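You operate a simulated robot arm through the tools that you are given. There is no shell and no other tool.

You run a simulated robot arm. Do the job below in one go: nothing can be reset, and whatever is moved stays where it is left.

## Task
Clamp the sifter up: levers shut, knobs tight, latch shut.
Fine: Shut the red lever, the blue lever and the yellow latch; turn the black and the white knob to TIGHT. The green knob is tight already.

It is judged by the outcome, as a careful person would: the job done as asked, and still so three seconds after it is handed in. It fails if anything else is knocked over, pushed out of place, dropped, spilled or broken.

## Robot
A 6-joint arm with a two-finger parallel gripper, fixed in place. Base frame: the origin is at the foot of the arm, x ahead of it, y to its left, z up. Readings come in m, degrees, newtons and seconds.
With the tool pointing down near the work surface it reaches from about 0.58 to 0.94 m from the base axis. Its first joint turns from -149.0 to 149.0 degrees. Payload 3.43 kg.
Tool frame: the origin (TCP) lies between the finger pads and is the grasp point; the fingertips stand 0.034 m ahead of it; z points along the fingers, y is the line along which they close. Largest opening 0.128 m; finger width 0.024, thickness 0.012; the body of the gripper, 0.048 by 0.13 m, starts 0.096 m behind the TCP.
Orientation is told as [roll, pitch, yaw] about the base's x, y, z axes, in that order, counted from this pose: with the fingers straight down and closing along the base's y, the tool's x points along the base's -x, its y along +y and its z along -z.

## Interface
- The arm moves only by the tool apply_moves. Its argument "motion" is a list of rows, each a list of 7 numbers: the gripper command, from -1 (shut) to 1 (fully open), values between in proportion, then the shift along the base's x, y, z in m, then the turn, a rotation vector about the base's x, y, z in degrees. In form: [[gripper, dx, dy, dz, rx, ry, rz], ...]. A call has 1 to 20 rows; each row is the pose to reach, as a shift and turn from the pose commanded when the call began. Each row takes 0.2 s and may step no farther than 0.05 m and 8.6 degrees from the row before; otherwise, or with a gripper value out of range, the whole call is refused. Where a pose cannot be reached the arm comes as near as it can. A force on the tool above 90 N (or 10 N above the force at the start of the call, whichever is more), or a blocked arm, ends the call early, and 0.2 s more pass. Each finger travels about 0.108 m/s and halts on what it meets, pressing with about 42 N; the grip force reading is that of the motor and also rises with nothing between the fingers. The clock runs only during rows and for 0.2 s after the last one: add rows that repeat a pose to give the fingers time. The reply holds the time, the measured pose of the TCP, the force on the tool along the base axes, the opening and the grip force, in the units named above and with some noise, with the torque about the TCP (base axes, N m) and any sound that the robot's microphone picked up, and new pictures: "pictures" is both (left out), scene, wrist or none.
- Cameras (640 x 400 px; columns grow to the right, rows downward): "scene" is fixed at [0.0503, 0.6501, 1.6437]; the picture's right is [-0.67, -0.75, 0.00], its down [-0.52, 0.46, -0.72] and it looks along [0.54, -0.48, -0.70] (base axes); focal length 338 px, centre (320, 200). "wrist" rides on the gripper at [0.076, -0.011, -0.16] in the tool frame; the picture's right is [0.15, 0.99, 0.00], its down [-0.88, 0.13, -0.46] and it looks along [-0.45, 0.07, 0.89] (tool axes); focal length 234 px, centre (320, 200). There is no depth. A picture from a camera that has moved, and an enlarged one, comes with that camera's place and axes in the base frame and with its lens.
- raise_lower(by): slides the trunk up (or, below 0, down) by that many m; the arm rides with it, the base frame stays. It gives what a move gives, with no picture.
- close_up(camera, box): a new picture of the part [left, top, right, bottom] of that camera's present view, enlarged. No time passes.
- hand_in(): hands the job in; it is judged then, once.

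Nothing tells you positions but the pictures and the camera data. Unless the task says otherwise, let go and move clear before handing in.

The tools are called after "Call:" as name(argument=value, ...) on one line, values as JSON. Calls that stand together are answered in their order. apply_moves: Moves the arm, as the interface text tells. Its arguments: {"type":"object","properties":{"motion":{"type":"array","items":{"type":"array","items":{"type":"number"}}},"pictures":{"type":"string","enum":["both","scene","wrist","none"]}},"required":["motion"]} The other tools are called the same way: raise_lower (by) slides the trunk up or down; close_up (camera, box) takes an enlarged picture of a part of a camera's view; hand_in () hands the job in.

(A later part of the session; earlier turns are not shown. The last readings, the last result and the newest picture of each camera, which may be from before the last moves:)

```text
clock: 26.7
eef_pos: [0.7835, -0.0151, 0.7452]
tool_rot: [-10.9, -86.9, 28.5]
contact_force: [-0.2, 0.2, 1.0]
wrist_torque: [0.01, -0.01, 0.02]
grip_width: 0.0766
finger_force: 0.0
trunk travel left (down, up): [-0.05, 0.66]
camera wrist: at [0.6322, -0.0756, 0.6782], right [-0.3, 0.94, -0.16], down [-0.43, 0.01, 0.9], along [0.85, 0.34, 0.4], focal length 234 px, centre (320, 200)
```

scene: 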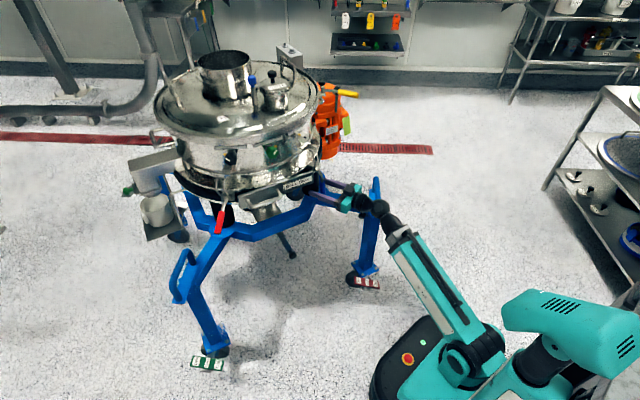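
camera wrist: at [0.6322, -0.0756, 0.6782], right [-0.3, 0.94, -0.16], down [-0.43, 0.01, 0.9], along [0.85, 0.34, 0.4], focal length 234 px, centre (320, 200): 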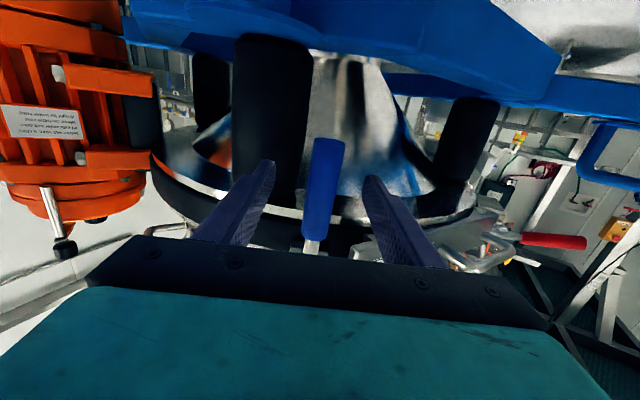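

Call:
apply_moves(motion=[[0.4, -0.02, -0.006, 0, 0, 0, 0], [0.4, -0.04, -0.012, 0, 0, 0, 0], [0.4, -0.06, -0.018, 0, 0, 0, 0]], pictures="wrist")

Call:
close_up(camera="scene", box=[270, 130, 350, 220])

```text
clock: 27.5
eef_pos: [0.756, -0.0421, 0.7579]
tool_rot: [-10.3, -86.8, 27.8]
contact_force: [-0.5, 0.8, -0.7]
wrist_torque: [0.0, -0.02, -0.02]
grip_width: 0.0896
finger_force: 0.1
out of reach, approached as far as the arm can: row 2, 3
trunk travel left (down, up): [-0.05, 0.66]
camera wrist: at [0.6039, -0.1022, 0.6911], right [-0.31, 0.94, -0.16], down [-0.43, 0.01, 0.9], along [0.85, 0.34, 0.4], focal length 234 px, centre (320, 200)
```

wrist: 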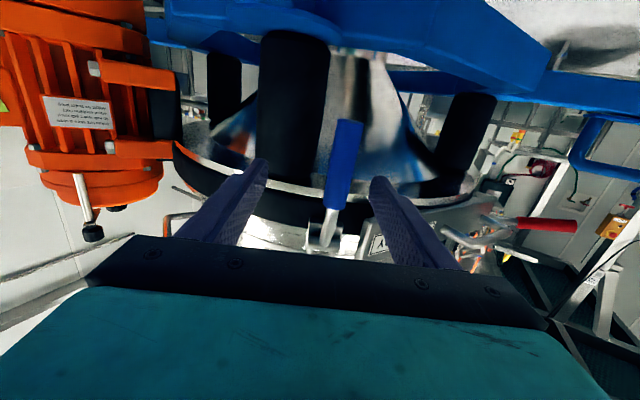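

```text
4.44 times, centred on (310, 175) of scene
camera zoom: at [0.0503, 0.6501, 1.6437], right [-0.67, -0.75, 0.0], down [-0.52, 0.46, -0.72], along [0.54, -0.48, -0.7], focal length 1503 px, centre (364, 311)
```

zoom: 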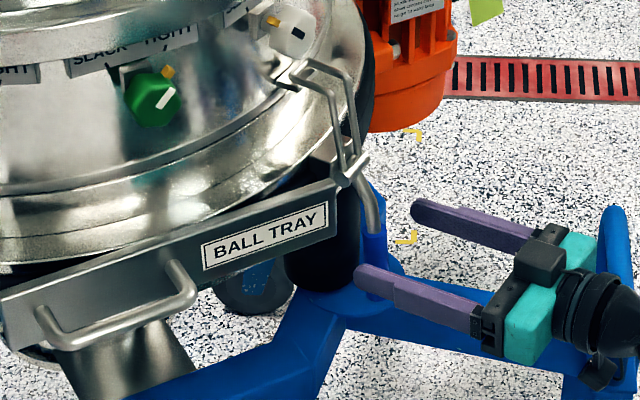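

The blue bail is now hooked over its catch and the lever stands vertical: it looks shut. I'll un-pitch and retreat up and back, clear of everything.

Call:
apply_moves(motion=[[0.4, -0.01, -0.003, 0, -2.3, 7.4, 0], [0.4, -0.02, -0.006, 0.01, -4.6, 14.8, 0], [0.4, -0.03, -0.01, 0.02, -6.9, 22.2, 0], [0.4, -0.05, -0.015, 0.04, -9, 29, 0], [0.4, -0.08, -0.02, 0.07, -9, 29, 0], [0.4, -0.11, -0.02, 0.11, -9, 29, 0], [0.4, -0.12, -0.02, 0.15, -9, 29, 0]])

```text
clock: 29.1
eef_pos: [0.6402, -0.0646, 0.9019]
tool_rot: [-0.7, -56.4, 18.2]
contact_force: [-0.3, 0.5, 0.2]
wrist_torque: [-0.02, -0.04, -0.01]
grip_width: 0.0895
finger_force: 0.0
out of reach, approached as far as the arm can: row 7
trunk travel left (down, up): [-0.05, 0.66]
camera wrist: at [0.4784, -0.1267, 0.9267], right [-0.38, 0.92, -0.13], down [0.06, 0.16, 0.98], along [0.92, 0.36, -0.12], focal length 234 px, centre (320, 200)
```

scene: 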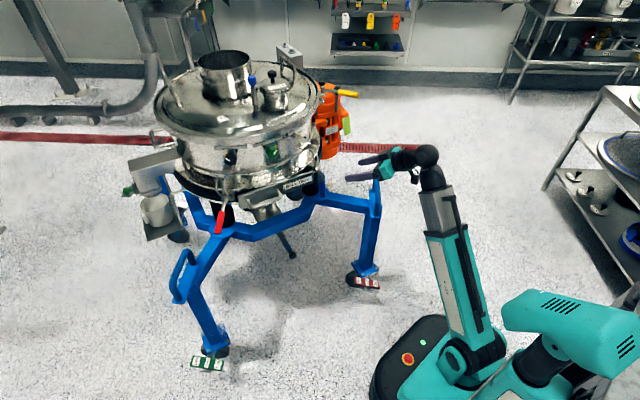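
wrist: 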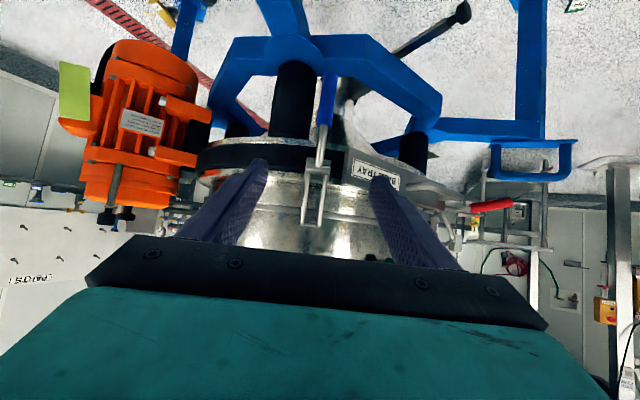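

The blue lever is shut. Next is the white knob at about (0.82, 0.04, 0.996): I'll bring the tool level in front of it for a close look.

Call:
apply_moves(motion=[[0.4, 0.0, 0.03, 0.04, 0, 0, -5.75], [0.4, 0.02, 0.06, 0.08, 0, 0, -11.5], [0.4, 0.04, 0.09, 0.094, 0, 0, -11.5]], pictures="none")

Call:
apply_moves(motion=[[0.4, 0.01, 0, 0, 0.95, -8.35, 0], [0.4, 0.02, 0, 0, 1.9, -16.7, 0], [0.4, 0.03, 0, 0, 2.85, -25.0, 0], [0.4, 0.043, 0, 0, 3.8, -33.3, 0], [0.4, 0.043, 0, 0, 3.8, -33.3, 0]])

```text
refused: row 2 steps farther than a row can; nothing moved
```

```text
clock: 30.3
eef_pos: [0.6854, -0.0625, 0.9017]
tool_rot: [-86.5, -83.4, 102.1]
contact_force: [0.2, 0.2, 0.4]
wrist_torque: [0.0, -0.03, -0.02]
grip_width: 0.0895
finger_force: 0.2
trunk travel left (down, up): [-0.05, 0.66]
camera wrist: at [0.5364, -0.1254, 0.8288], right [-0.26, 0.93, -0.26], down [-0.49, 0.1, 0.86], along [0.83, 0.35, 0.43], focal length 234 px, centre (320, 200)
```

scene: 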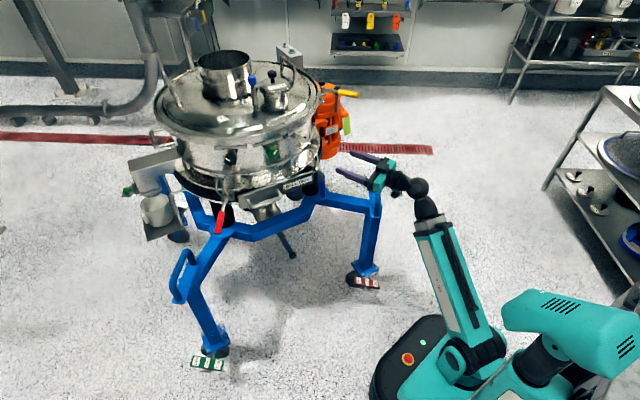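
wrist: 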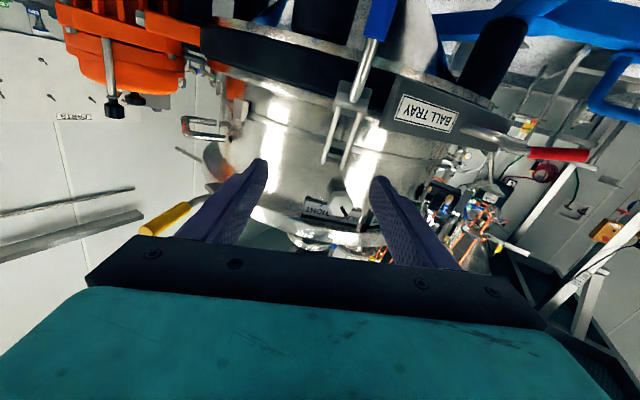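

Only the pitch part ran (the first call's step was too large), with no harm done. I'll now shift over in front of the white knob and level the roll and yaw.

Call:
apply_moves(motion=[[0.4, 0.004, 0.029, 0.028, 2.2, 0.4, -3], [0.4, 0.008, 0.058, 0.056, 4.4, 0.8, -6], [0.4, 0.015, 0.0865, 0.083, 6.5, 1.2, -8.9], [0.4, 0.015, 0.0865, 0.083, 6.5, 1.2, -8.9]], pictures="wrist")

Call:
close_up(camera="wrist", box=[220, 120, 420, 260])

```text
clock: 31.3
eef_pos: [0.6993, 0.0224, 0.9844]
tool_rot: [18.7, -89.6, -11.9]
contact_force: [-0.2, -0.3, -0.4]
wrist_torque: [-0.01, 0.03, -0.02]
grip_width: 0.0893
finger_force: 0.1
trunk travel left (down, up): [-0.05, 0.66]
camera wrist: at [0.5425, -0.0064, 0.9096], right [-0.12, 0.98, -0.14], down [-0.46, 0.08, 0.88], along [0.88, 0.17, 0.44], focal length 234 px, centre (320, 200)
```

wrist: 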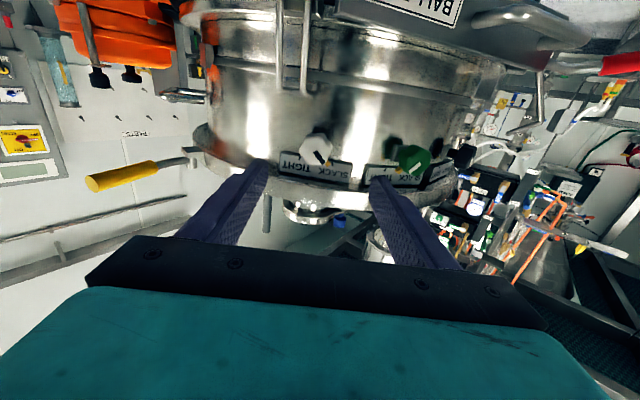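

```text
2.86 times, centred on (320, 190) of wrist
camera zoom: at [0.5425, -0.0064, 0.9096], right [-0.12, 0.98, -0.14], down [-0.46, 0.08, 0.88], along [0.88, 0.17, 0.44], focal length 669 px, centre (320, 229)
```

zoom: 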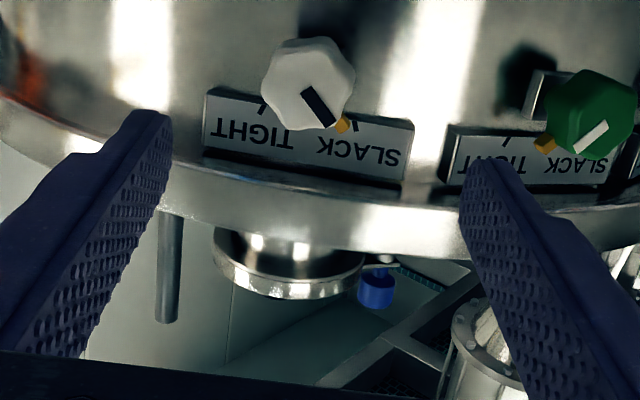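

I have a clear look: the white knob's face is near (0.827, 0.034, 0.983), its pointer at SLACK (upper left when upright), TIGHT at upper right. I'll roll the gripper -45° about the approach axis so a +90° roll later brings it to TIGHT.

Call:
apply_moves(motion=[[0.1, 0.003, 0, 0, -7.455, -0.855, 0], [-0.1, 0.006, 0, 0, -14.91, -1.71, 0], [-0.1, 0.009, 0, 0, -22.37, -2.57, 0], [-0.1, 0.012, 0, 0, -29.82, -3.42, 0], [-0.1, 0.015, 0, 0, -37.28, -4.28, 0], [-0.1, 0.02, 0, 0, -44.7, -5.1, 0], [-0.1, 0.02, 0, 0, -44.7, -5.1, 0]], pictures="wrist")

```text
clock: 32.9
eef_pos: [0.7189, 0.023, 0.985]
tool_rot: [-89.4, -45.0, 96.0]
contact_force: [0.0, -0.2, -0.5]
wrist_torque: [-0.01, 0.02, 0.03]
grip_width: 0.0575
finger_force: 0.0
trunk travel left (down, up): [-0.05, 0.66]
camera wrist: at [0.5676, -0.0557, 0.94], right [-0.07, 0.59, -0.8], down [-0.53, 0.66, 0.53], along [0.85, 0.46, 0.27], focal length 234 px, centre (320, 200)
```

wrist: 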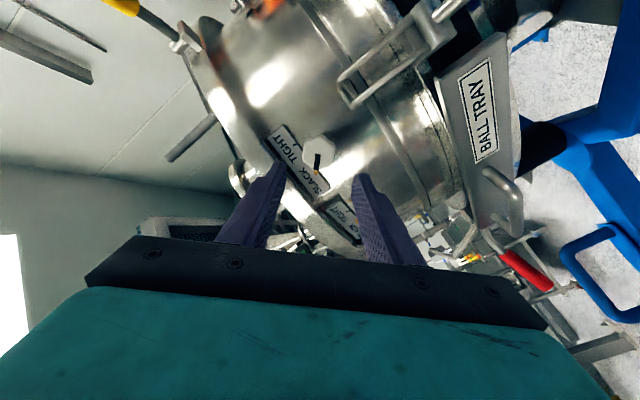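

Call:
apply_moves(motion=[[-0.1, 0.03, 0.001, -0.001, 0, 0, 1.7], [-0.1, 0.055, 0.003, -0.002, 0, 0, 3.4], [-0.1, 0.072, 0.005, -0.002, 0, 0, 3.4], [-0.1, 0.072, 0.005, -0.002, 0, 0, 3.4]], pictures="wrist")

Call:
close_up(camera="wrist", box=[240, 80, 400, 230])

Call:
close_up(camera="scene", box=[240, 100, 360, 190])

```text
clock: 33.9
eef_pos: [0.793, 0.0284, 0.9827]
tool_rot: [-89.5, -45.0, 99.4]
contact_force: [-0.3, -0.1, 0.2]
wrist_torque: [0.01, 0.0, -0.03]
grip_width: 0.0575
finger_force: 0.1
trunk travel left (down, up): [-0.05, 0.66]
camera wrist: at [0.6455, -0.0596, 0.9384], right [-0.11, 0.59, -0.8], down [-0.57, 0.63, 0.53], along [0.82, 0.51, 0.27], focal length 234 px, centre (320, 200)
```

wrist: 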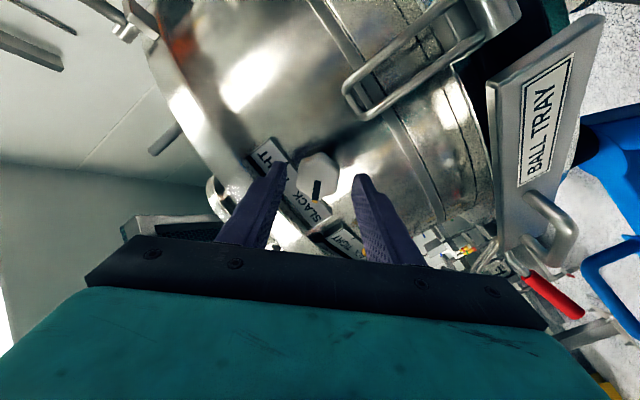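

```text
2.67 times, centred on (320, 155) of wrist
camera zoom: at [0.6455, -0.0596, 0.9384], right [-0.11, 0.59, -0.8], down [-0.57, 0.63, 0.53], along [0.82, 0.51, 0.27], focal length 624 px, centre (320, 320)
```

zoom: 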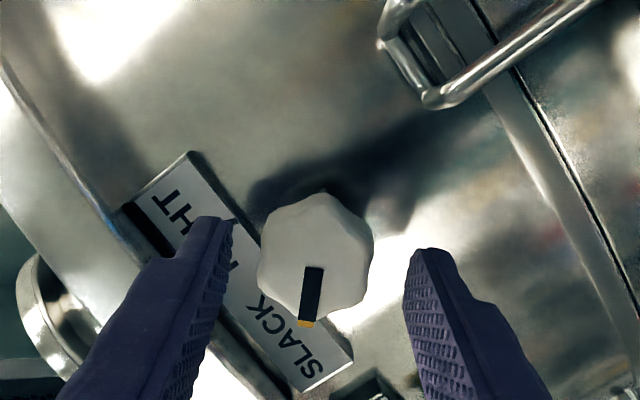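

```text
4.44 times, centred on (300, 145) of scene
camera zoom: at [0.0503, 0.6501, 1.6437], right [-0.67, -0.75, 0.0], down [-0.52, 0.46, -0.72], along [0.54, -0.48, -0.7], focal length 1503 px, centre (409, 444)
```

zoom: 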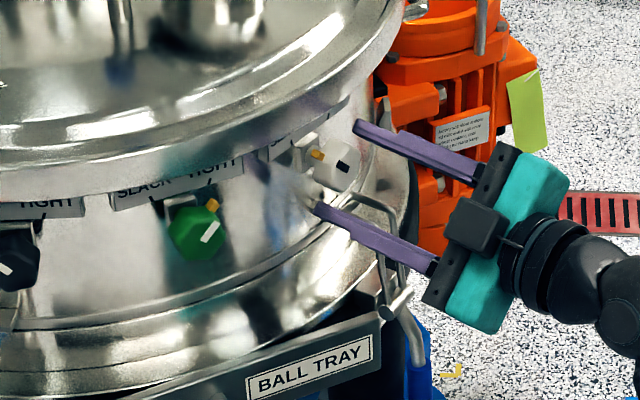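

The knob sits between the fingertips. I'll move in about 13 mm and close on it.

Call:
apply_moves(motion=[[-0.1, 0.0128, 0.0007, 0.001, 0, 0, 0], [-0.3, 0.0128, 0.0007, 0.001, 0, 0, 0], [-1, 0.0128, 0.0007, 0.001, 0, 0, 0], [-1, 0.0128, 0.0007, 0.001, 0, 0, 0]], pictures="wrist")

Call:
close_up(camera="wrist", box=[240, 80, 400, 230])

```text
clock: 34.9
eef_pos: [0.806, 0.0271, 0.9841]
tool_rot: [-89.4, -45.1, 99.4]
contact_force: [1.7, 0.9, 0.9]
wrist_torque: [-0.13, 0.52, 0.71]
grip_width: 0.0392
finger_force: 42.6
trunk travel left (down, up): [-0.05, 0.66]
camera wrist: at [0.6582, -0.0587, 0.9393], right [-0.11, 0.59, -0.8], down [-0.57, 0.63, 0.54], along [0.82, 0.51, 0.27], focal length 234 px, centre (320, 200)
```

wrist: 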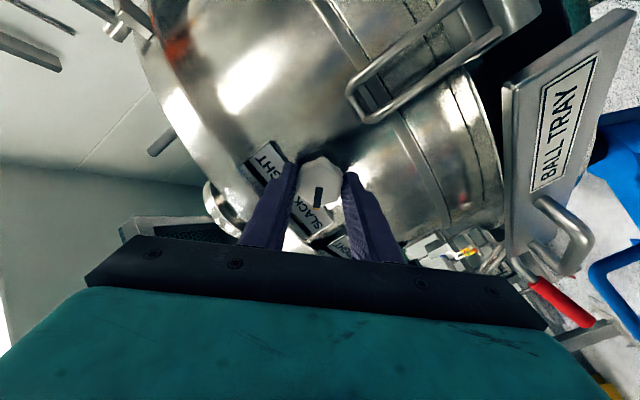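

```text
2.67 times, centred on (320, 155) of wrist
camera zoom: at [0.6582, -0.0587, 0.9393], right [-0.11, 0.59, -0.8], down [-0.57, 0.63, 0.54], along [0.82, 0.51, 0.27], focal length 624 px, centre (320, 320)
```

zoom: 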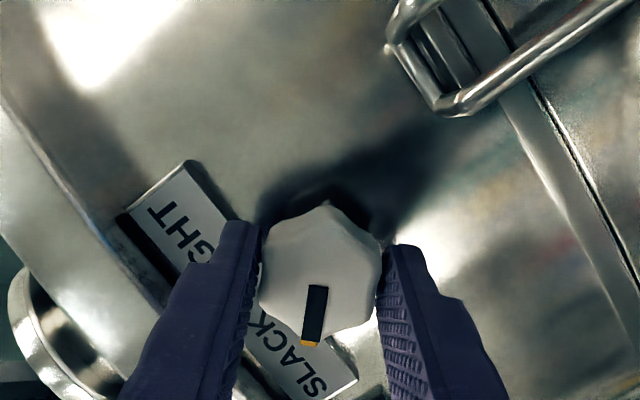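

Good grip on the knob. I'll turn it +40° first and check.

Call:
apply_moves(motion=[[-1, 0, 0, 0, 7.88, 1.36, 0], [-1, 0, 0, 0, 15.76, 2.72, 0], [-1, 0, 0, 0, 23.64, 4.08, 0], [-1, 0, 0, 0, 31.5, 5.44, 0], [-1, 0, 0, 0, 39.4, 6.8, 0]], pictures="wrist")

Call:
close_up(camera="wrist", box=[240, 80, 400, 230])

```text
clock: 36.1
eef_pos: [0.8049, 0.0291, 0.9826]
tool_rot: [-85.7, -85.1, 95.8]
contact_force: [7.0, 1.9, 3.3]
wrist_torque: [-0.23, 0.89, 0.72]
grip_width: 0.0391
finger_force: 42.3
trunk travel left (down, up): [-0.05, 0.66]
camera wrist: at [0.6506, -0.0161, 0.91], right [-0.17, 0.96, -0.23], down [-0.48, 0.12, 0.87], along [0.86, 0.26, 0.44], focal length 234 px, centre (320, 200)
```

wrist: 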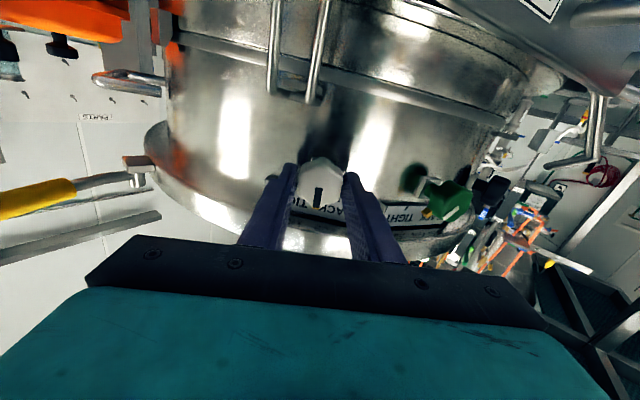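

```text
2.67 times, centred on (320, 155) of wrist
camera zoom: at [0.6506, -0.0161, 0.91], right [-0.17, 0.96, -0.23], down [-0.48, 0.12, 0.87], along [0.86, 0.26, 0.44], focal length 624 px, centre (320, 320)
```

zoom: 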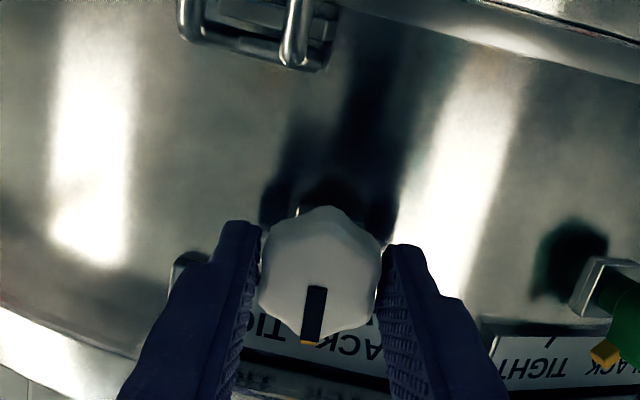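

The knob follows the gripper nicely. I'll turn the remaining 50° or so toward TIGHT.

Call:
apply_moves(motion=[[-1, 0, 0, 0, 7.88, 1.36, 0], [-1, 0, 0, 0, 15.76, 2.72, 0], [-1, 0, 0, 0, 23.64, 4.08, 0], [-1, 0, 0, 0, 31.5, 5.44, 0], [-1, 0, 0, 0, 39.4, 6.8, 0], [-1, 0, 0, 0, 46.3, 8.0, 0]], pictures="wrist")

Call:
close_up(camera="wrist", box=[240, 80, 400, 230])

```text
clock: 37.5
eef_pos: [0.8043, 0.0286, 0.9835]
tool_rot: [90.0, -47.8, -79.5]
contact_force: [6.7, 5.0, 4.8]
wrist_torque: [-0.02, 0.06, 1.16]
grip_width: 0.0391
finger_force: 41.7
trunk travel left (down, up): [-0.05, 0.66]
camera wrist: at [0.6401, 0.0428, 0.9201], right [-0.15, 0.82, 0.56], down [-0.36, -0.57, 0.74], along [0.92, -0.09, 0.38], focal length 234 px, centre (320, 200)
```

wrist: 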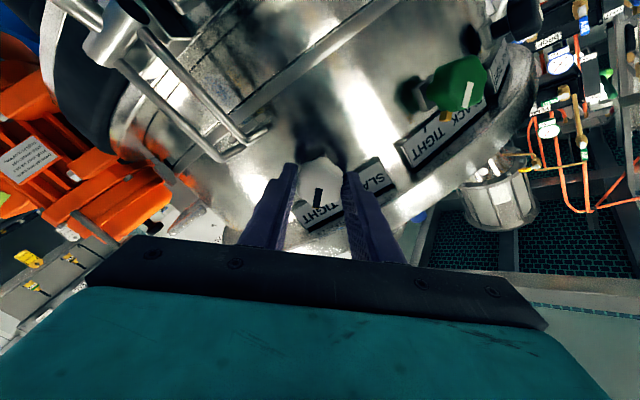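

```text
2.67 times, centred on (320, 155) of wrist
camera zoom: at [0.6401, 0.0428, 0.9201], right [-0.15, 0.82, 0.56], down [-0.36, -0.57, 0.74], along [0.92, -0.09, 0.38], focal length 624 px, centre (320, 320)
```

zoom: 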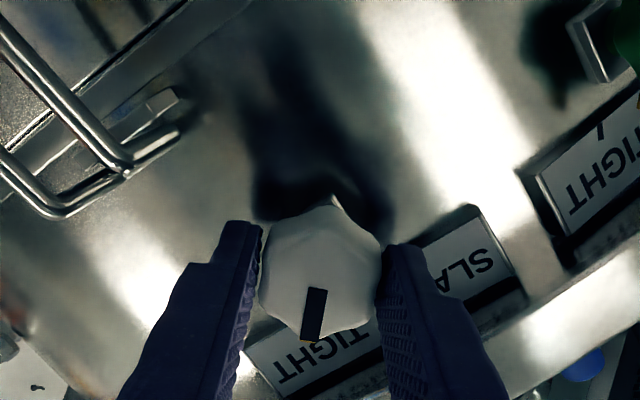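

Call:
apply_moves(motion=[[-1, 0, 0, 0, 3, 0.5, 0], [-1, 0, 0, 0, 6, 1.0, 0]], pictures="none")

```text
clock: 38.1
eef_pos: [0.8038, 0.0286, 0.9837]
tool_rot: [90.0, -41.9, -79.8]
contact_force: [3.6, 6.3, 1.9]
wrist_torque: [-0.52, -0.58, 0.83]
grip_width: 0.039
finger_force: 41.7
trunk travel left (down, up): [-0.05, 0.66]
```

Call:
apply_moves(motion=[[-1, 0, 0, 0, 4, 0.7, 0]], pictures="wrist")

Call:
close_up(camera="wrist", box=[240, 80, 400, 230])

```text
clock: 38.5
eef_pos: [0.8041, 0.028, 0.9836]
tool_rot: [90.1, -37.7, -79.8]
contact_force: [1.1, 4.3, 1.9]
wrist_torque: [-0.4, -0.55, 0.88]
grip_width: 0.0388
finger_force: 42.1
trunk travel left (down, up): [-0.05, 0.66]
camera wrist: at [0.6381, 0.053, 0.9283], right [-0.13, 0.71, 0.69], down [-0.34, -0.69, 0.64], along [0.93, -0.15, 0.33], focal length 234 px, centre (320, 200)
```

wrist: 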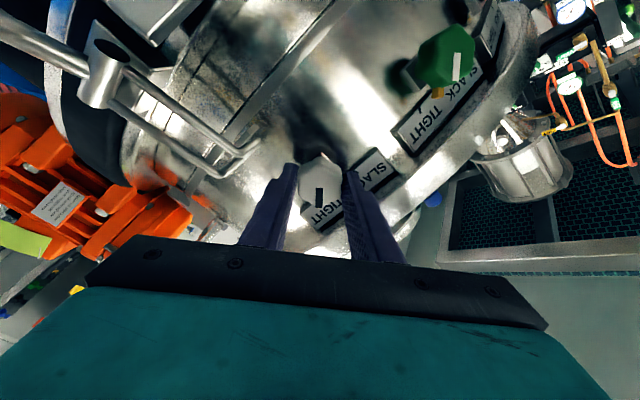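

```text
2.67 times, centred on (320, 155) of wrist
camera zoom: at [0.6381, 0.053, 0.9283], right [-0.13, 0.71, 0.69], down [-0.34, -0.69, 0.64], along [0.93, -0.15, 0.33], focal length 624 px, centre (320, 320)
```

zoom: 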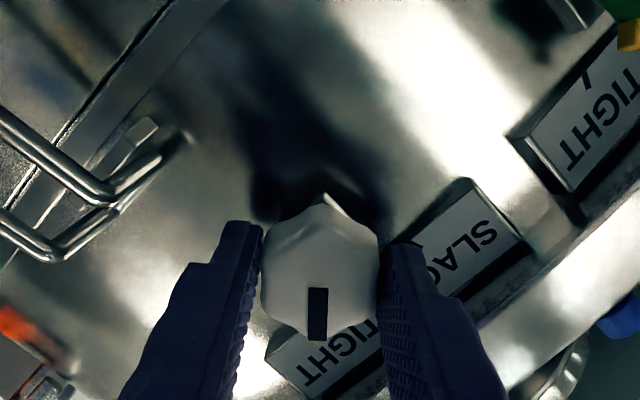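

The pointer has started slipping in the pads, so the knob is at its TIGHT stop. I'll release, back off and verify.

Call:
apply_moves(motion=[[-0.4, 0, 0, 0, 0, 0, 0], [0, 0, 0, 0, 0, 0, 0], [0, -0.02, -0.0034, 0, 0, 0, 0], [0, -0.05, -0.0085, 0, 0, 0, 0], [0, -0.08, -0.0136, 0, 0, 0, 0]], pictures="wrist")

Call:
close_up(camera="wrist", box=[240, 60, 480, 230])

```text
clock: 39.7
eef_pos: [0.7227, 0.0137, 0.9842]
tool_rot: [89.9, -37.8, -79.8]
contact_force: [-0.4, 0.3, -0.3]
wrist_torque: [0.04, 0.03, 0.02]
grip_width: 0.0641
finger_force: 0.2
trunk travel left (down, up): [-0.05, 0.66]
camera wrist: at [0.5575, 0.0382, 0.9285], right [-0.13, 0.71, 0.69], down [-0.34, -0.69, 0.64], along [0.93, -0.15, 0.33], focal length 234 px, centre (320, 200)
```

wrist: 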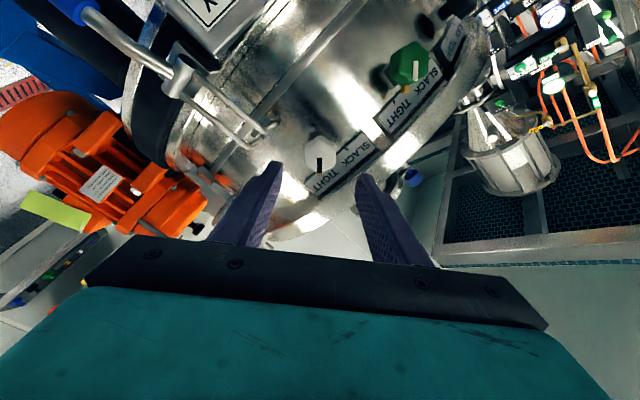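

```text
2.35 times, centred on (360, 145) of wrist
camera zoom: at [0.5575, 0.0382, 0.9285], right [-0.13, 0.71, 0.69], down [-0.34, -0.69, 0.64], along [0.93, -0.15, 0.33], focal length 551 px, centre (226, 329)
```

zoom: 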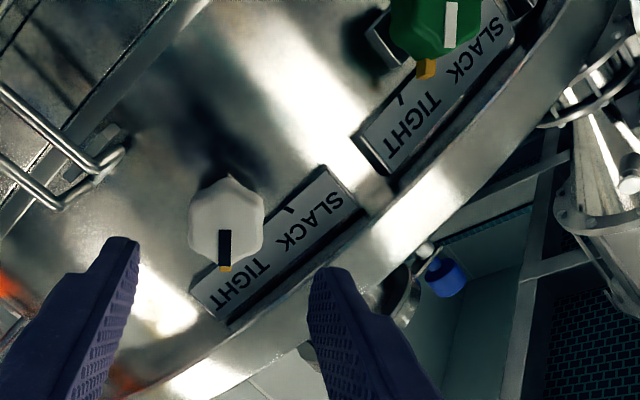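

White is on TIGHT, parallel with the green pointer. Next is the black knob at about (0.886, 0.288, 0.981), facing roughly 135° around the shell; I'll roll back while retreating, then swing round to it.

Call:
apply_moves(motion=[[0, -0.01, 0, 0, -7.88, -1.36, 0], [0, -0.02, 0, 0.005, -15.76, -2.72, 0], [0, -0.03, 0, 0.01, -23.64, -4.08, 0], [0, -0.04, 0, 0.01, -31.5, -5.44, 0], [0, -0.05, 0, 0.01, -39.4, -6.8, 0], [0, -0.06, 0, 0.01, -47.3, -8.16, 0], [0, -0.06, 0.02, 0.01, -55.2, -9.52, 0], [0, -0.06, 0.04, 0.01, -63.0, -10.9, 0], [0, -0.06, 0.06, 0.01, -70.9, -12.2, 0], [0, -0.06, 0.08, 0.01, -78.8, -13.6, 0], [0, -0.06, 0.1, 0.01, -86.7, -15.0, 0], [0, -0.06, 0.12, 0.01, -95, -16.4, 0]], pictures="wrist")

```text
clock: 42.3
eef_pos: [0.6631, 0.1344, 0.994]
tool_rot: [-89.4, -45.6, 99.3]
contact_force: [0.5, -0.1, -0.4]
wrist_torque: [-0.02, -0.01, -0.03]
grip_width: 0.0643
finger_force: 0.1
out of reach, approached as far as the arm can: row 6, 7, 8, 9
trunk travel left (down, up): [-0.05, 0.66]
camera wrist: at [0.5178, 0.0468, 0.9486], right [-0.11, 0.6, -0.8], down [-0.57, 0.62, 0.54], along [0.82, 0.51, 0.27], focal length 234 px, centre (320, 200)
```

wrist: 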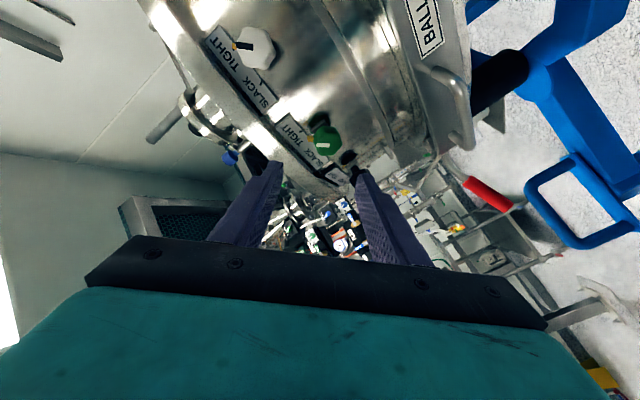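

Call:
apply_moves(motion=[[0, 0.01, 0.037, 0, 0, 0, -7.7], [0, 0.02, 0.075, 0, 0, 0, -15.4], [0, 0.035, 0.112, 0, 0, 0, -23.1], [0, 0.05, 0.15, 0, 0, 0, -30.8], [0, 0.07, 0.187, -0.003, 0, 0, -38.5], [0, 0.092, 0.224, -0.006, 0, 0, -46.2], [0, 0.117, 0.2556, -0.009, 0, 0, -54], [0, 0.117, 0.2556, -0.009, 0, 0, -54]])

Call:
close_up(camera="wrist", box=[220, 80, 420, 240])

```text
clock: 44.1
eef_pos: [0.7811, 0.389, 0.984]
tool_rot: [-89.3, -45.8, 45.3]
contact_force: [0.4, -0.3, 0.2]
wrist_torque: [0.01, 0.01, 0.04]
grip_width: 0.0641
finger_force: 0.1
trunk travel left (down, up): [-0.05, 0.66]
camera wrist: at [0.6243, 0.4578, 0.9391], right [0.42, 0.44, -0.79], down [0.17, 0.82, 0.54], along [0.89, -0.36, 0.27], focal length 234 px, centre (320, 200)
```

scene: 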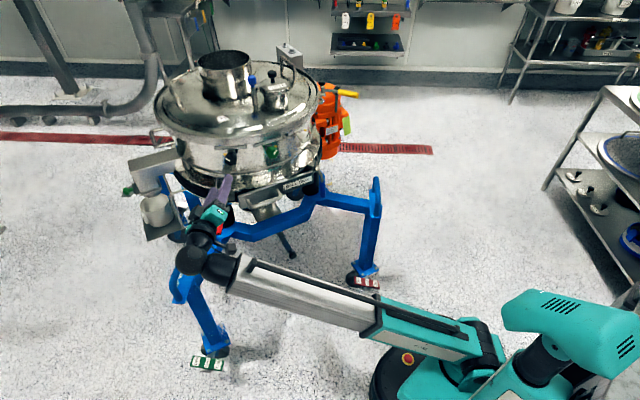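
wrist: 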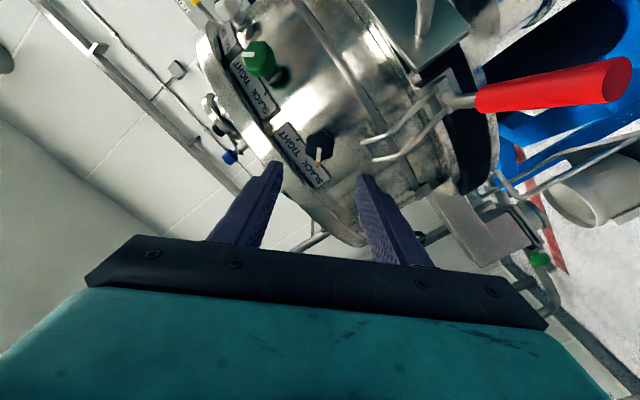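

```text
2.50 times, centred on (320, 160) of wrist
camera zoom: at [0.6243, 0.4578, 0.9391], right [0.42, 0.44, -0.79], down [0.17, 0.82, 0.54], along [0.89, -0.36, 0.27], focal length 585 px, centre (320, 300)
```

zoom: 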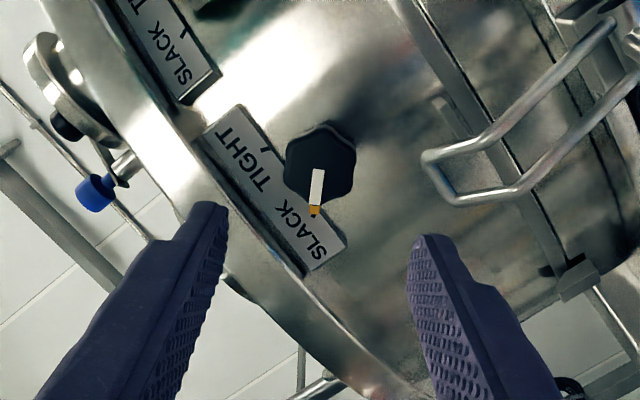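

The black knob is well centred ahead, but the open red bail is near where the lower-left finger would go. I'll use a flatter starting roll of about -15° for more clearance, and advance partway.

Call:
apply_moves(motion=[[-0.1, 0.012, -0.012, 0, 5.35, -5.23, 0], [-0.1, 0.025, -0.0245, 0, 10.7, -10.5, 0], [-0.1, 0.037, -0.036, 0, 16.1, -15.7, 0], [-0.1, 0.05, -0.049, 0, 21.4, -20.9, 0], [-0.1, 0.0615, -0.06, 0, 21.4, -20.9, 0], [-0.1, 0.0615, -0.06, 0, 21.4, -20.9, 0]], pictures="wrist")

Call:
close_up(camera="wrist", box=[220, 60, 420, 220])

Call:
close_up(camera="scene", box=[160, 120, 290, 250])

```text
clock: 45.5
eef_pos: [0.8413, 0.3293, 0.9847]
tool_rot: [-88.8, -75.8, 44.8]
contact_force: [-0.1, 0.0, -0.6]
wrist_torque: [0.0, -0.03, 0.0]
grip_width: 0.0576
finger_force: 0.0
trunk travel left (down, up): [-0.05, 0.66]
camera wrist: at [0.7076, 0.4203, 0.9149], right [0.64, 0.67, -0.39], down [-0.09, 0.56, 0.82], along [0.76, -0.49, 0.42], focal length 234 px, centre (320, 200)
```

wrist: 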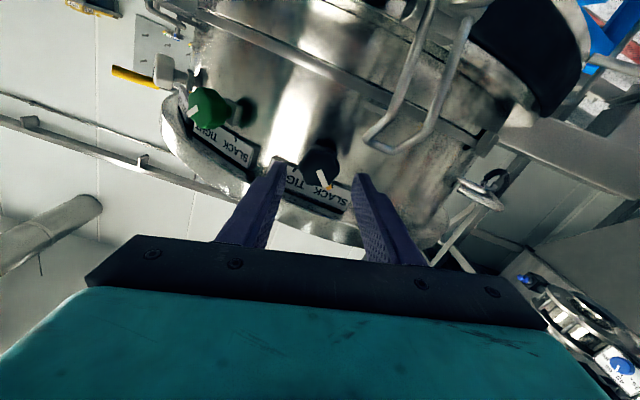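

```text
2.50 times, centred on (320, 140) of wrist
camera zoom: at [0.7076, 0.4203, 0.9149], right [0.64, 0.67, -0.39], down [-0.09, 0.56, 0.82], along [0.76, -0.49, 0.42], focal length 585 px, centre (320, 350)
```

zoom: 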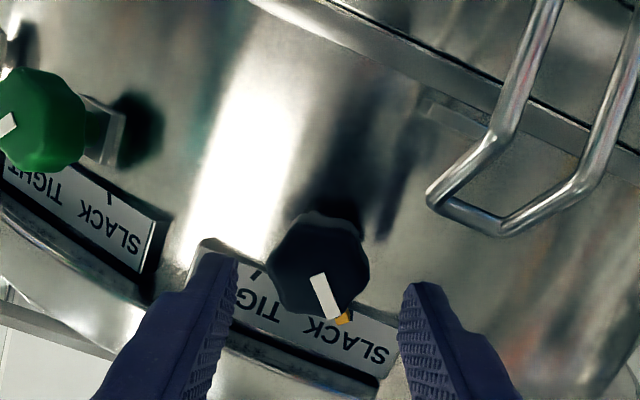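

```text
3.08 times, centred on (225, 185) of scene
camera zoom: at [0.0503, 0.6501, 1.6437], right [-0.67, -0.75, 0.0], down [-0.52, 0.46, -0.72], along [0.54, -0.48, -0.7], focal length 1040 px, centre (612, 246)
```

zoom: 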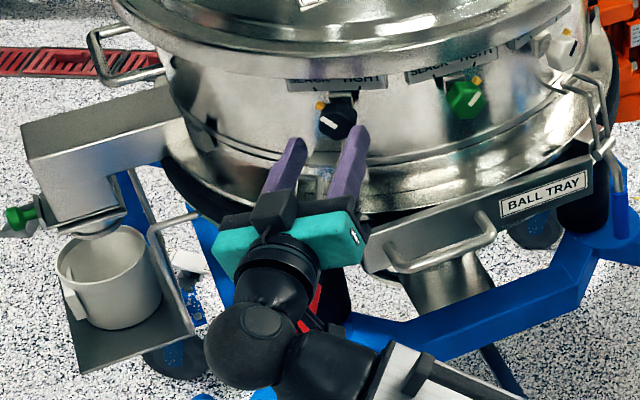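

Call:
apply_moves(motion=[[-0.1, 0.0136, -0.0133, 0, 0, 0, 0], [-0.1, 0.0271, -0.0265, 0, 0, 0, 0], [-1, 0.0271, -0.0265, 0, 0, 0, 0], [-1, 0.0271, -0.0265, 0, 0, 0, 0], [-1, 0.0271, -0.0265, 0, 0, 0, 0]], pictures="wrist")

Call:
close_up(camera="wrist", box=[220, 60, 420, 220])

```text
clock: 46.7
eef_pos: [0.8685, 0.3027, 0.9836]
tool_rot: [-88.8, -75.7, 45.0]
contact_force: [6.8, 2.4, 0.7]
wrist_torque: [0.1, 0.24, 1.04]
grip_width: 0.0395
finger_force: 41.9
trunk travel left (down, up): [-0.05, 0.66]
camera wrist: at [0.7336, 0.3931, 0.9136], right [0.64, 0.67, -0.39], down [-0.09, 0.56, 0.82], along [0.77, -0.49, 0.42], focal length 234 px, centre (320, 200)
```

wrist: 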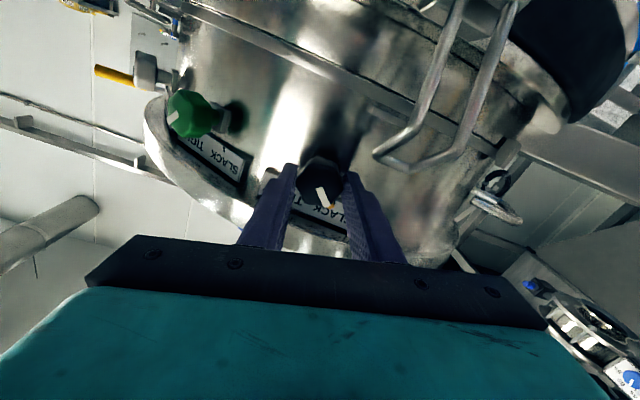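

```text
2.50 times, centred on (320, 140) of wrist
camera zoom: at [0.7336, 0.3931, 0.9136], right [0.64, 0.67, -0.39], down [-0.09, 0.56, 0.82], along [0.77, -0.49, 0.42], focal length 585 px, centre (320, 350)
```

zoom: 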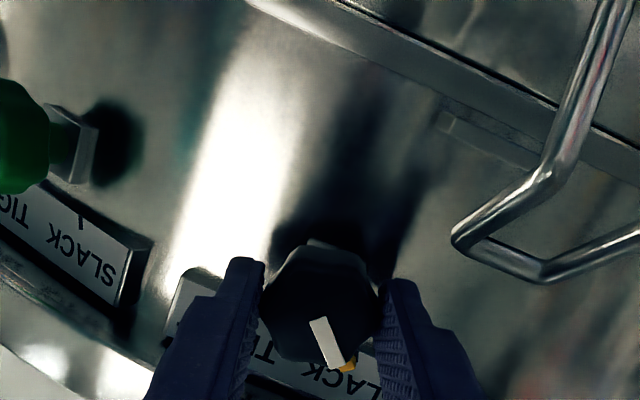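

Gripped. I'll turn the black knob +45° first.

Call:
apply_moves(motion=[[-1, 0, 0, 0, 5.71, -5.58, 0], [-1, 0, 0, 0, 11.4, -11.2, 0], [-1, 0, 0, 0, 17.1, -16.75, 0], [-1, 0, 0, 0, 22.8, -22.3, 0], [-1, 0, 0, 0, 28.6, -27.9, 0], [-1, 0, 0, 0, 33.6, -32.8, 0]], pictures="wrist")

Call:
close_up(camera="wrist", box=[220, 60, 420, 220])

```text
clock: 48.1
eef_pos: [0.869, 0.3037, 0.9835]
tool_rot: [90.0, -57.2, -133.8]
contact_force: [-0.5, 0.1, -0.3]
wrist_torque: [0.39, 0.45, 1.08]
grip_width: 0.0392
finger_force: 42.4
trunk travel left (down, up): [-0.05, 0.66]
camera wrist: at [0.7763, 0.4373, 0.9137], right [0.63, 0.66, 0.41], down [-0.58, 0.05, 0.81], along [0.51, -0.75, 0.41], focal length 234 px, centre (320, 200)
```

wrist: 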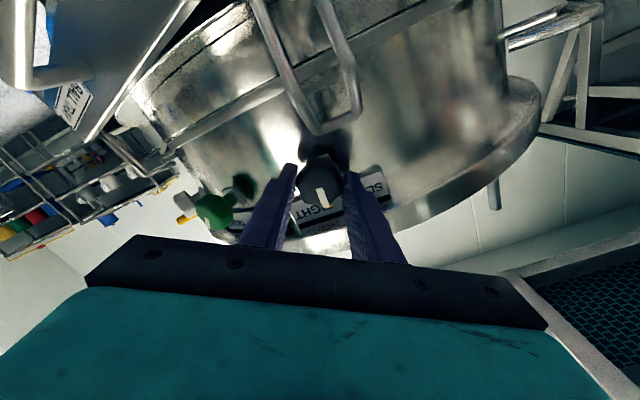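

```text
2.50 times, centred on (320, 140) of wrist
camera zoom: at [0.7763, 0.4373, 0.9137], right [0.63, 0.66, 0.41], down [-0.58, 0.05, 0.81], along [0.51, -0.75, 0.41], focal length 585 px, centre (320, 350)
```

zoom: 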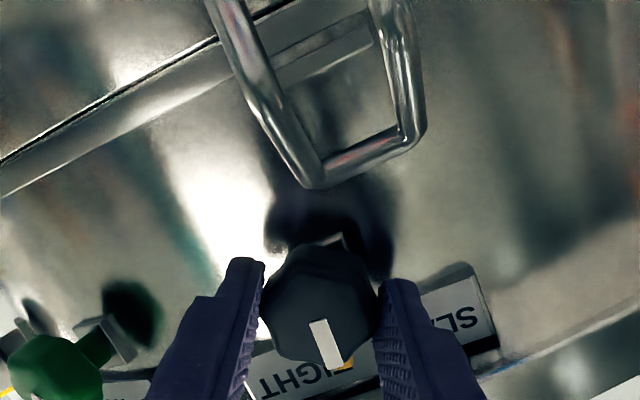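

Call:
apply_moves(motion=[[-1, 0, 0, 0, 5.71, -5.58, 0], [-1, 0, 0, 0, 11.4, -11.2, 0], [-1, 0, 0, 0, 17.1, -16.75, 0], [-1, 0, 0, 0, 22.8, -22.3, 0], [-1, 0, 0, 0, 28.6, -27.9, 0], [-1, 0, 0, 0, 32.8, -32.1, 0]], pictures="wrist")

Call:
close_up(camera="wrist", box=[220, 60, 420, 220])

```text
clock: 49.5
eef_pos: [0.8687, 0.3023, 0.9829]
tool_rot: [90.4, -11.4, -134.1]
contact_force: [-8.5, -1.8, -9.1]
wrist_torque: [-0.74, 0.28, -0.01]
grip_width: 0.0383
finger_force: 41.4
trunk travel left (down, up): [-0.05, 0.66]
camera wrist: at [0.8048, 0.4662, 0.9569], right [0.23, 0.25, 0.94], down [-0.91, -0.28, 0.3], along [0.34, -0.93, 0.16], focal length 234 px, centre (320, 200)
```

wrist: 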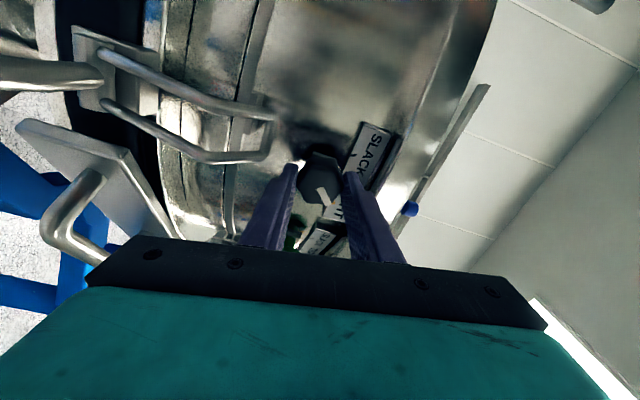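

```text
2.50 times, centred on (320, 140) of wrist
camera zoom: at [0.8048, 0.4662, 0.9569], right [0.23, 0.25, 0.94], down [-0.91, -0.28, 0.3], along [0.34, -0.93, 0.16], focal length 585 px, centre (320, 350)
```

zoom: 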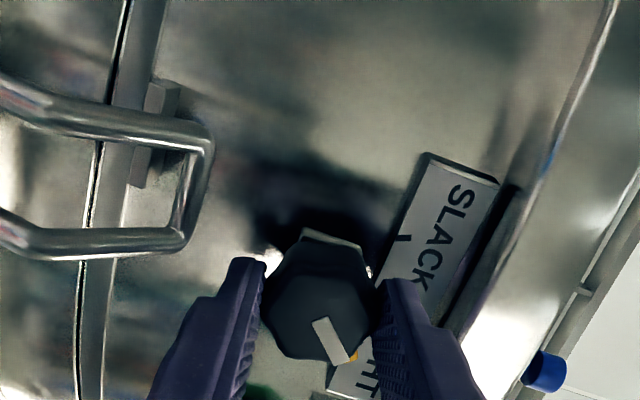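

Reaction torque rose and the pointer began slipping, so the stop is reached. I'll release, back off and check the pointer.

Call:
apply_moves(motion=[[-0.4, 0, 0, 0, 0, 0, 0], [-0.1, 0, 0, 0, 0, 0, 0], [-0.1, -0.0143, 0.014, 0, 0, 0, 0], [-0.1, -0.036, 0.035, 0, 0, 0, 0], [-0.1, -0.057, 0.056, 0, 0, 0, 0], [-0.1, -0.08, 0.078, 0, 0, 0, 0]], pictures="wrist")

Call:
close_up(camera="wrist", box=[220, 60, 460, 240])

Call:
close_up(camera="scene", box=[200, 120, 340, 200])

```text
clock: 50.9
eef_pos: [0.7884, 0.3836, 0.9842]
tool_rot: [90.3, -11.4, -134.0]
contact_force: [-0.4, 0.3, -0.1]
wrist_torque: [-0.05, -0.01, 0.03]
grip_width: 0.0575
finger_force: 0.1
trunk travel left (down, up): [-0.05, 0.66]
camera wrist: at [0.7259, 0.5453, 0.9574], right [0.23, 0.25, 0.94], down [-0.91, -0.28, 0.3], along [0.34, -0.93, 0.16], focal length 234 px, centre (320, 200)
```

wrist: 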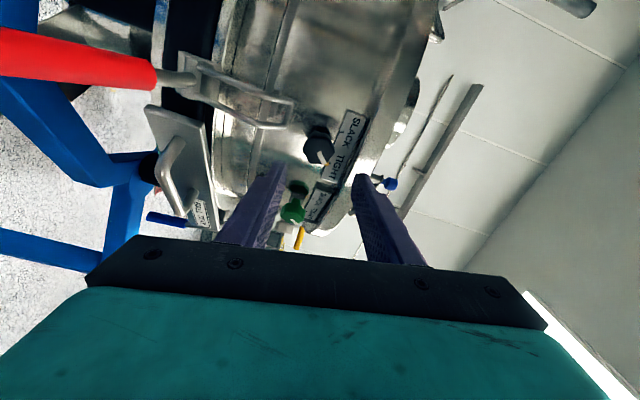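

```text
2.22 times, centred on (340, 150) of wrist
camera zoom: at [0.7259, 0.5453, 0.9574], right [0.23, 0.25, 0.94], down [-0.91, -0.28, 0.3], along [0.34, -0.93, 0.16], focal length 520 px, centre (276, 311)
```

zoom: 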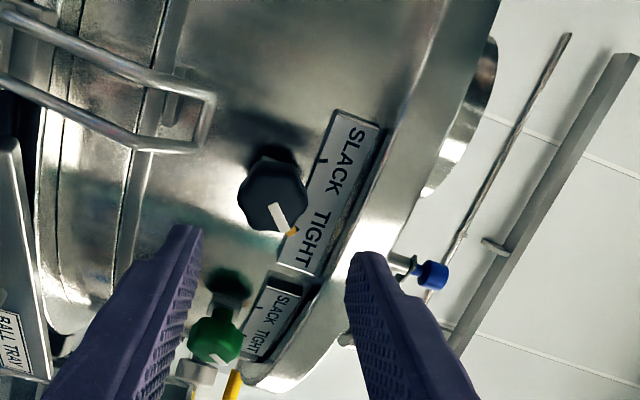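

```text
4.57 times, centred on (270, 160) of scene
camera zoom: at [0.0503, 0.6501, 1.6437], right [-0.67, -0.75, 0.0], down [-0.52, 0.46, -0.72], along [0.54, -0.48, -0.7], focal length 1546 px, centre (549, 383)
```

zoom: 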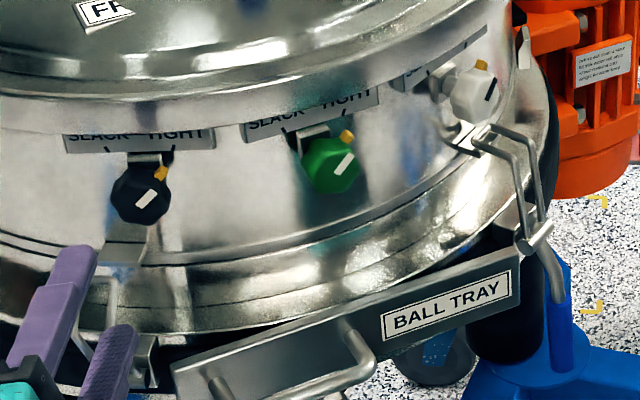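

Black is on TIGHT too, and the blue lever's bail is hooked. Now the red lever: I'll inspect its surroundings, especially the blue hoop on the stand leg next to it.

Call:
close_up(camera="scene", box=[130, 160, 290, 320])

Call:
close_up(camera="wrist", box=[0, 0, 320, 250])

```text
2.50 times, centred on (210, 240) of scene
camera zoom: at [0.0503, 0.6501, 1.6437], right [-0.67, -0.75, 0.0], down [-0.52, 0.46, -0.72], along [0.54, -0.48, -0.7], focal length 845 px, centre (595, 100)
```

zoom: 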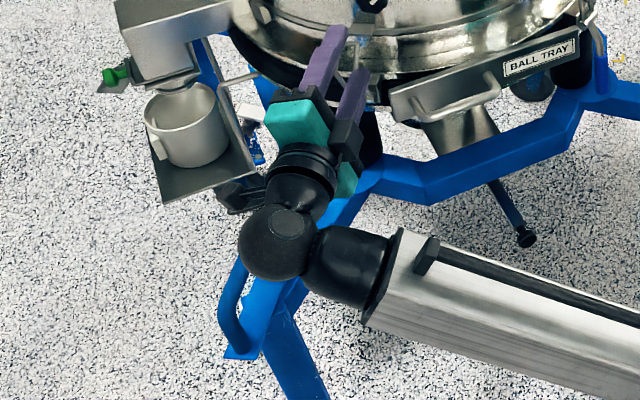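

```text
1.60 times, centred on (160, 125) of wrist
camera zoom: at [0.7259, 0.5453, 0.9574], right [0.23, 0.25, 0.94], down [-0.91, -0.28, 0.3], along [0.34, -0.93, 0.16], focal length 375 px, centre (576, 320)
```

zoom: 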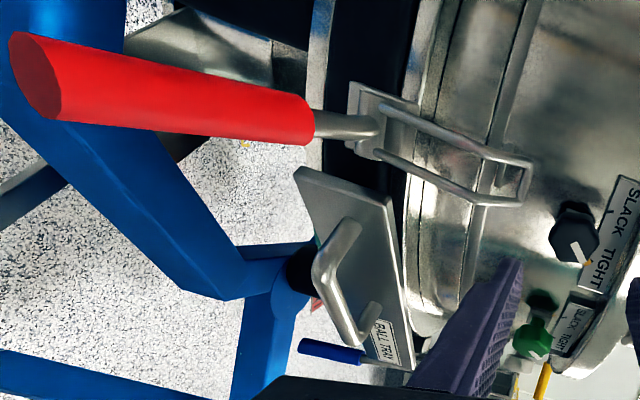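

The hoop sits lower and about 12° to the side of the red lever, so there is room. I'll roll the gripper back level while retreating outward.

Call:
apply_moves(motion=[[0, -0.005, 0.005, 0.004, -5.14, 5.03, 0], [0, -0.01, 0.01, 0.008, -10.3, 10.05, 0], [0, -0.01, 0.01, 0.012, -15.4, 15.1, 0], [0, -0.01, 0.01, 0.016, -20.6, 20.1, 0], [0, -0.01, 0.01, 0.02, -25.7, 25.1, 0], [0, -0.01, 0.01, 0.02, -30.8, 30.2, 0], [0, -0.01, 0.01, 0.02, -36.0, 35.2, 0], [0, -0.01, 0.01, 0.02, -41.1, 40.2, 0], [0, -0.01, 0.01, 0.02, -46.3, 45.2, 0], [0, -0.01, 0.01, 0.02, -51.4, 50.3, 0], [0, -0.01, 0.01, 0.02, -56.4, 55.1, 0]], pictures="wrist")

```text
clock: 53.3
eef_pos: [0.7773, 0.3907, 1.0037]
tool_rot: [-72.0, -89.6, 28.2]
contact_force: [0.3, 0.2, 0.0]
wrist_torque: [0.01, 0.03, 0.01]
grip_width: 0.064
finger_force: 0.0
trunk travel left (down, up): [-0.05, 0.66]
camera wrist: at [0.6556, 0.4934, 0.9287], right [0.68, 0.71, -0.15], down [-0.23, 0.41, 0.88], along [0.69, -0.57, 0.45], focal length 234 px, centre (320, 200)
```

wrist: 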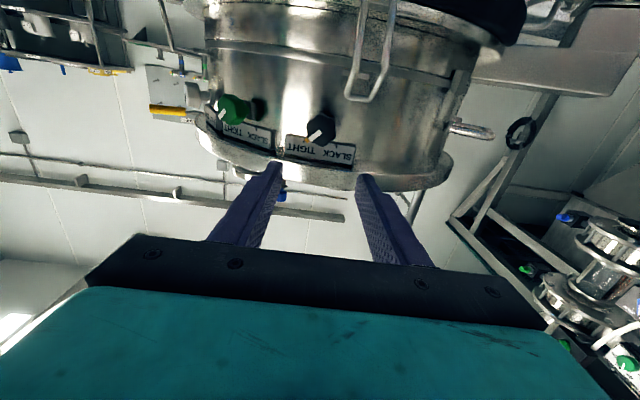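

Call:
raise_lower(by=0.25)

```text
clock: 55.9
eef_pos: [0.7779, 0.3901, 1.2545]
tool_rot: [-65.3, -89.7, 21.4]
contact_force: [-0.9, 0.1, -0.3]
wrist_torque: [-0.01, -0.01, 0.0]
grip_width: 0.0637
finger_force: 0.0
trunk travel left (down, up): [-0.3, 0.41]
```

Call:
apply_moves(motion=[[0, -0.003, 0.014, -0.03, 4.87, 5.03, 0], [0, -0.006, 0.028, -0.06, 9.73, 10.07, 0], [0, -0.009, 0.042, -0.09, 14.6, 15.1, 0], [0, -0.012, 0.056, -0.12, 19.5, 20.1, 0], [0, -0.0165, 0.0693, -0.15, 24.3, 25.2, 0]], pictures="none")

```text
clock: 57.1
eef_pos: [0.7437, 0.4426, 1.0897]
tool_rot: [0.0, -54.8, -43.5]
contact_force: [-0.2, -0.5, -0.3]
wrist_torque: [-0.02, 0.0, 0.02]
grip_width: 0.0643
finger_force: 0.1
out of reach, approached as far as the arm can: row 1, 2, 3, 4, 5
trunk travel left (down, up): [-0.3, 0.41]
```

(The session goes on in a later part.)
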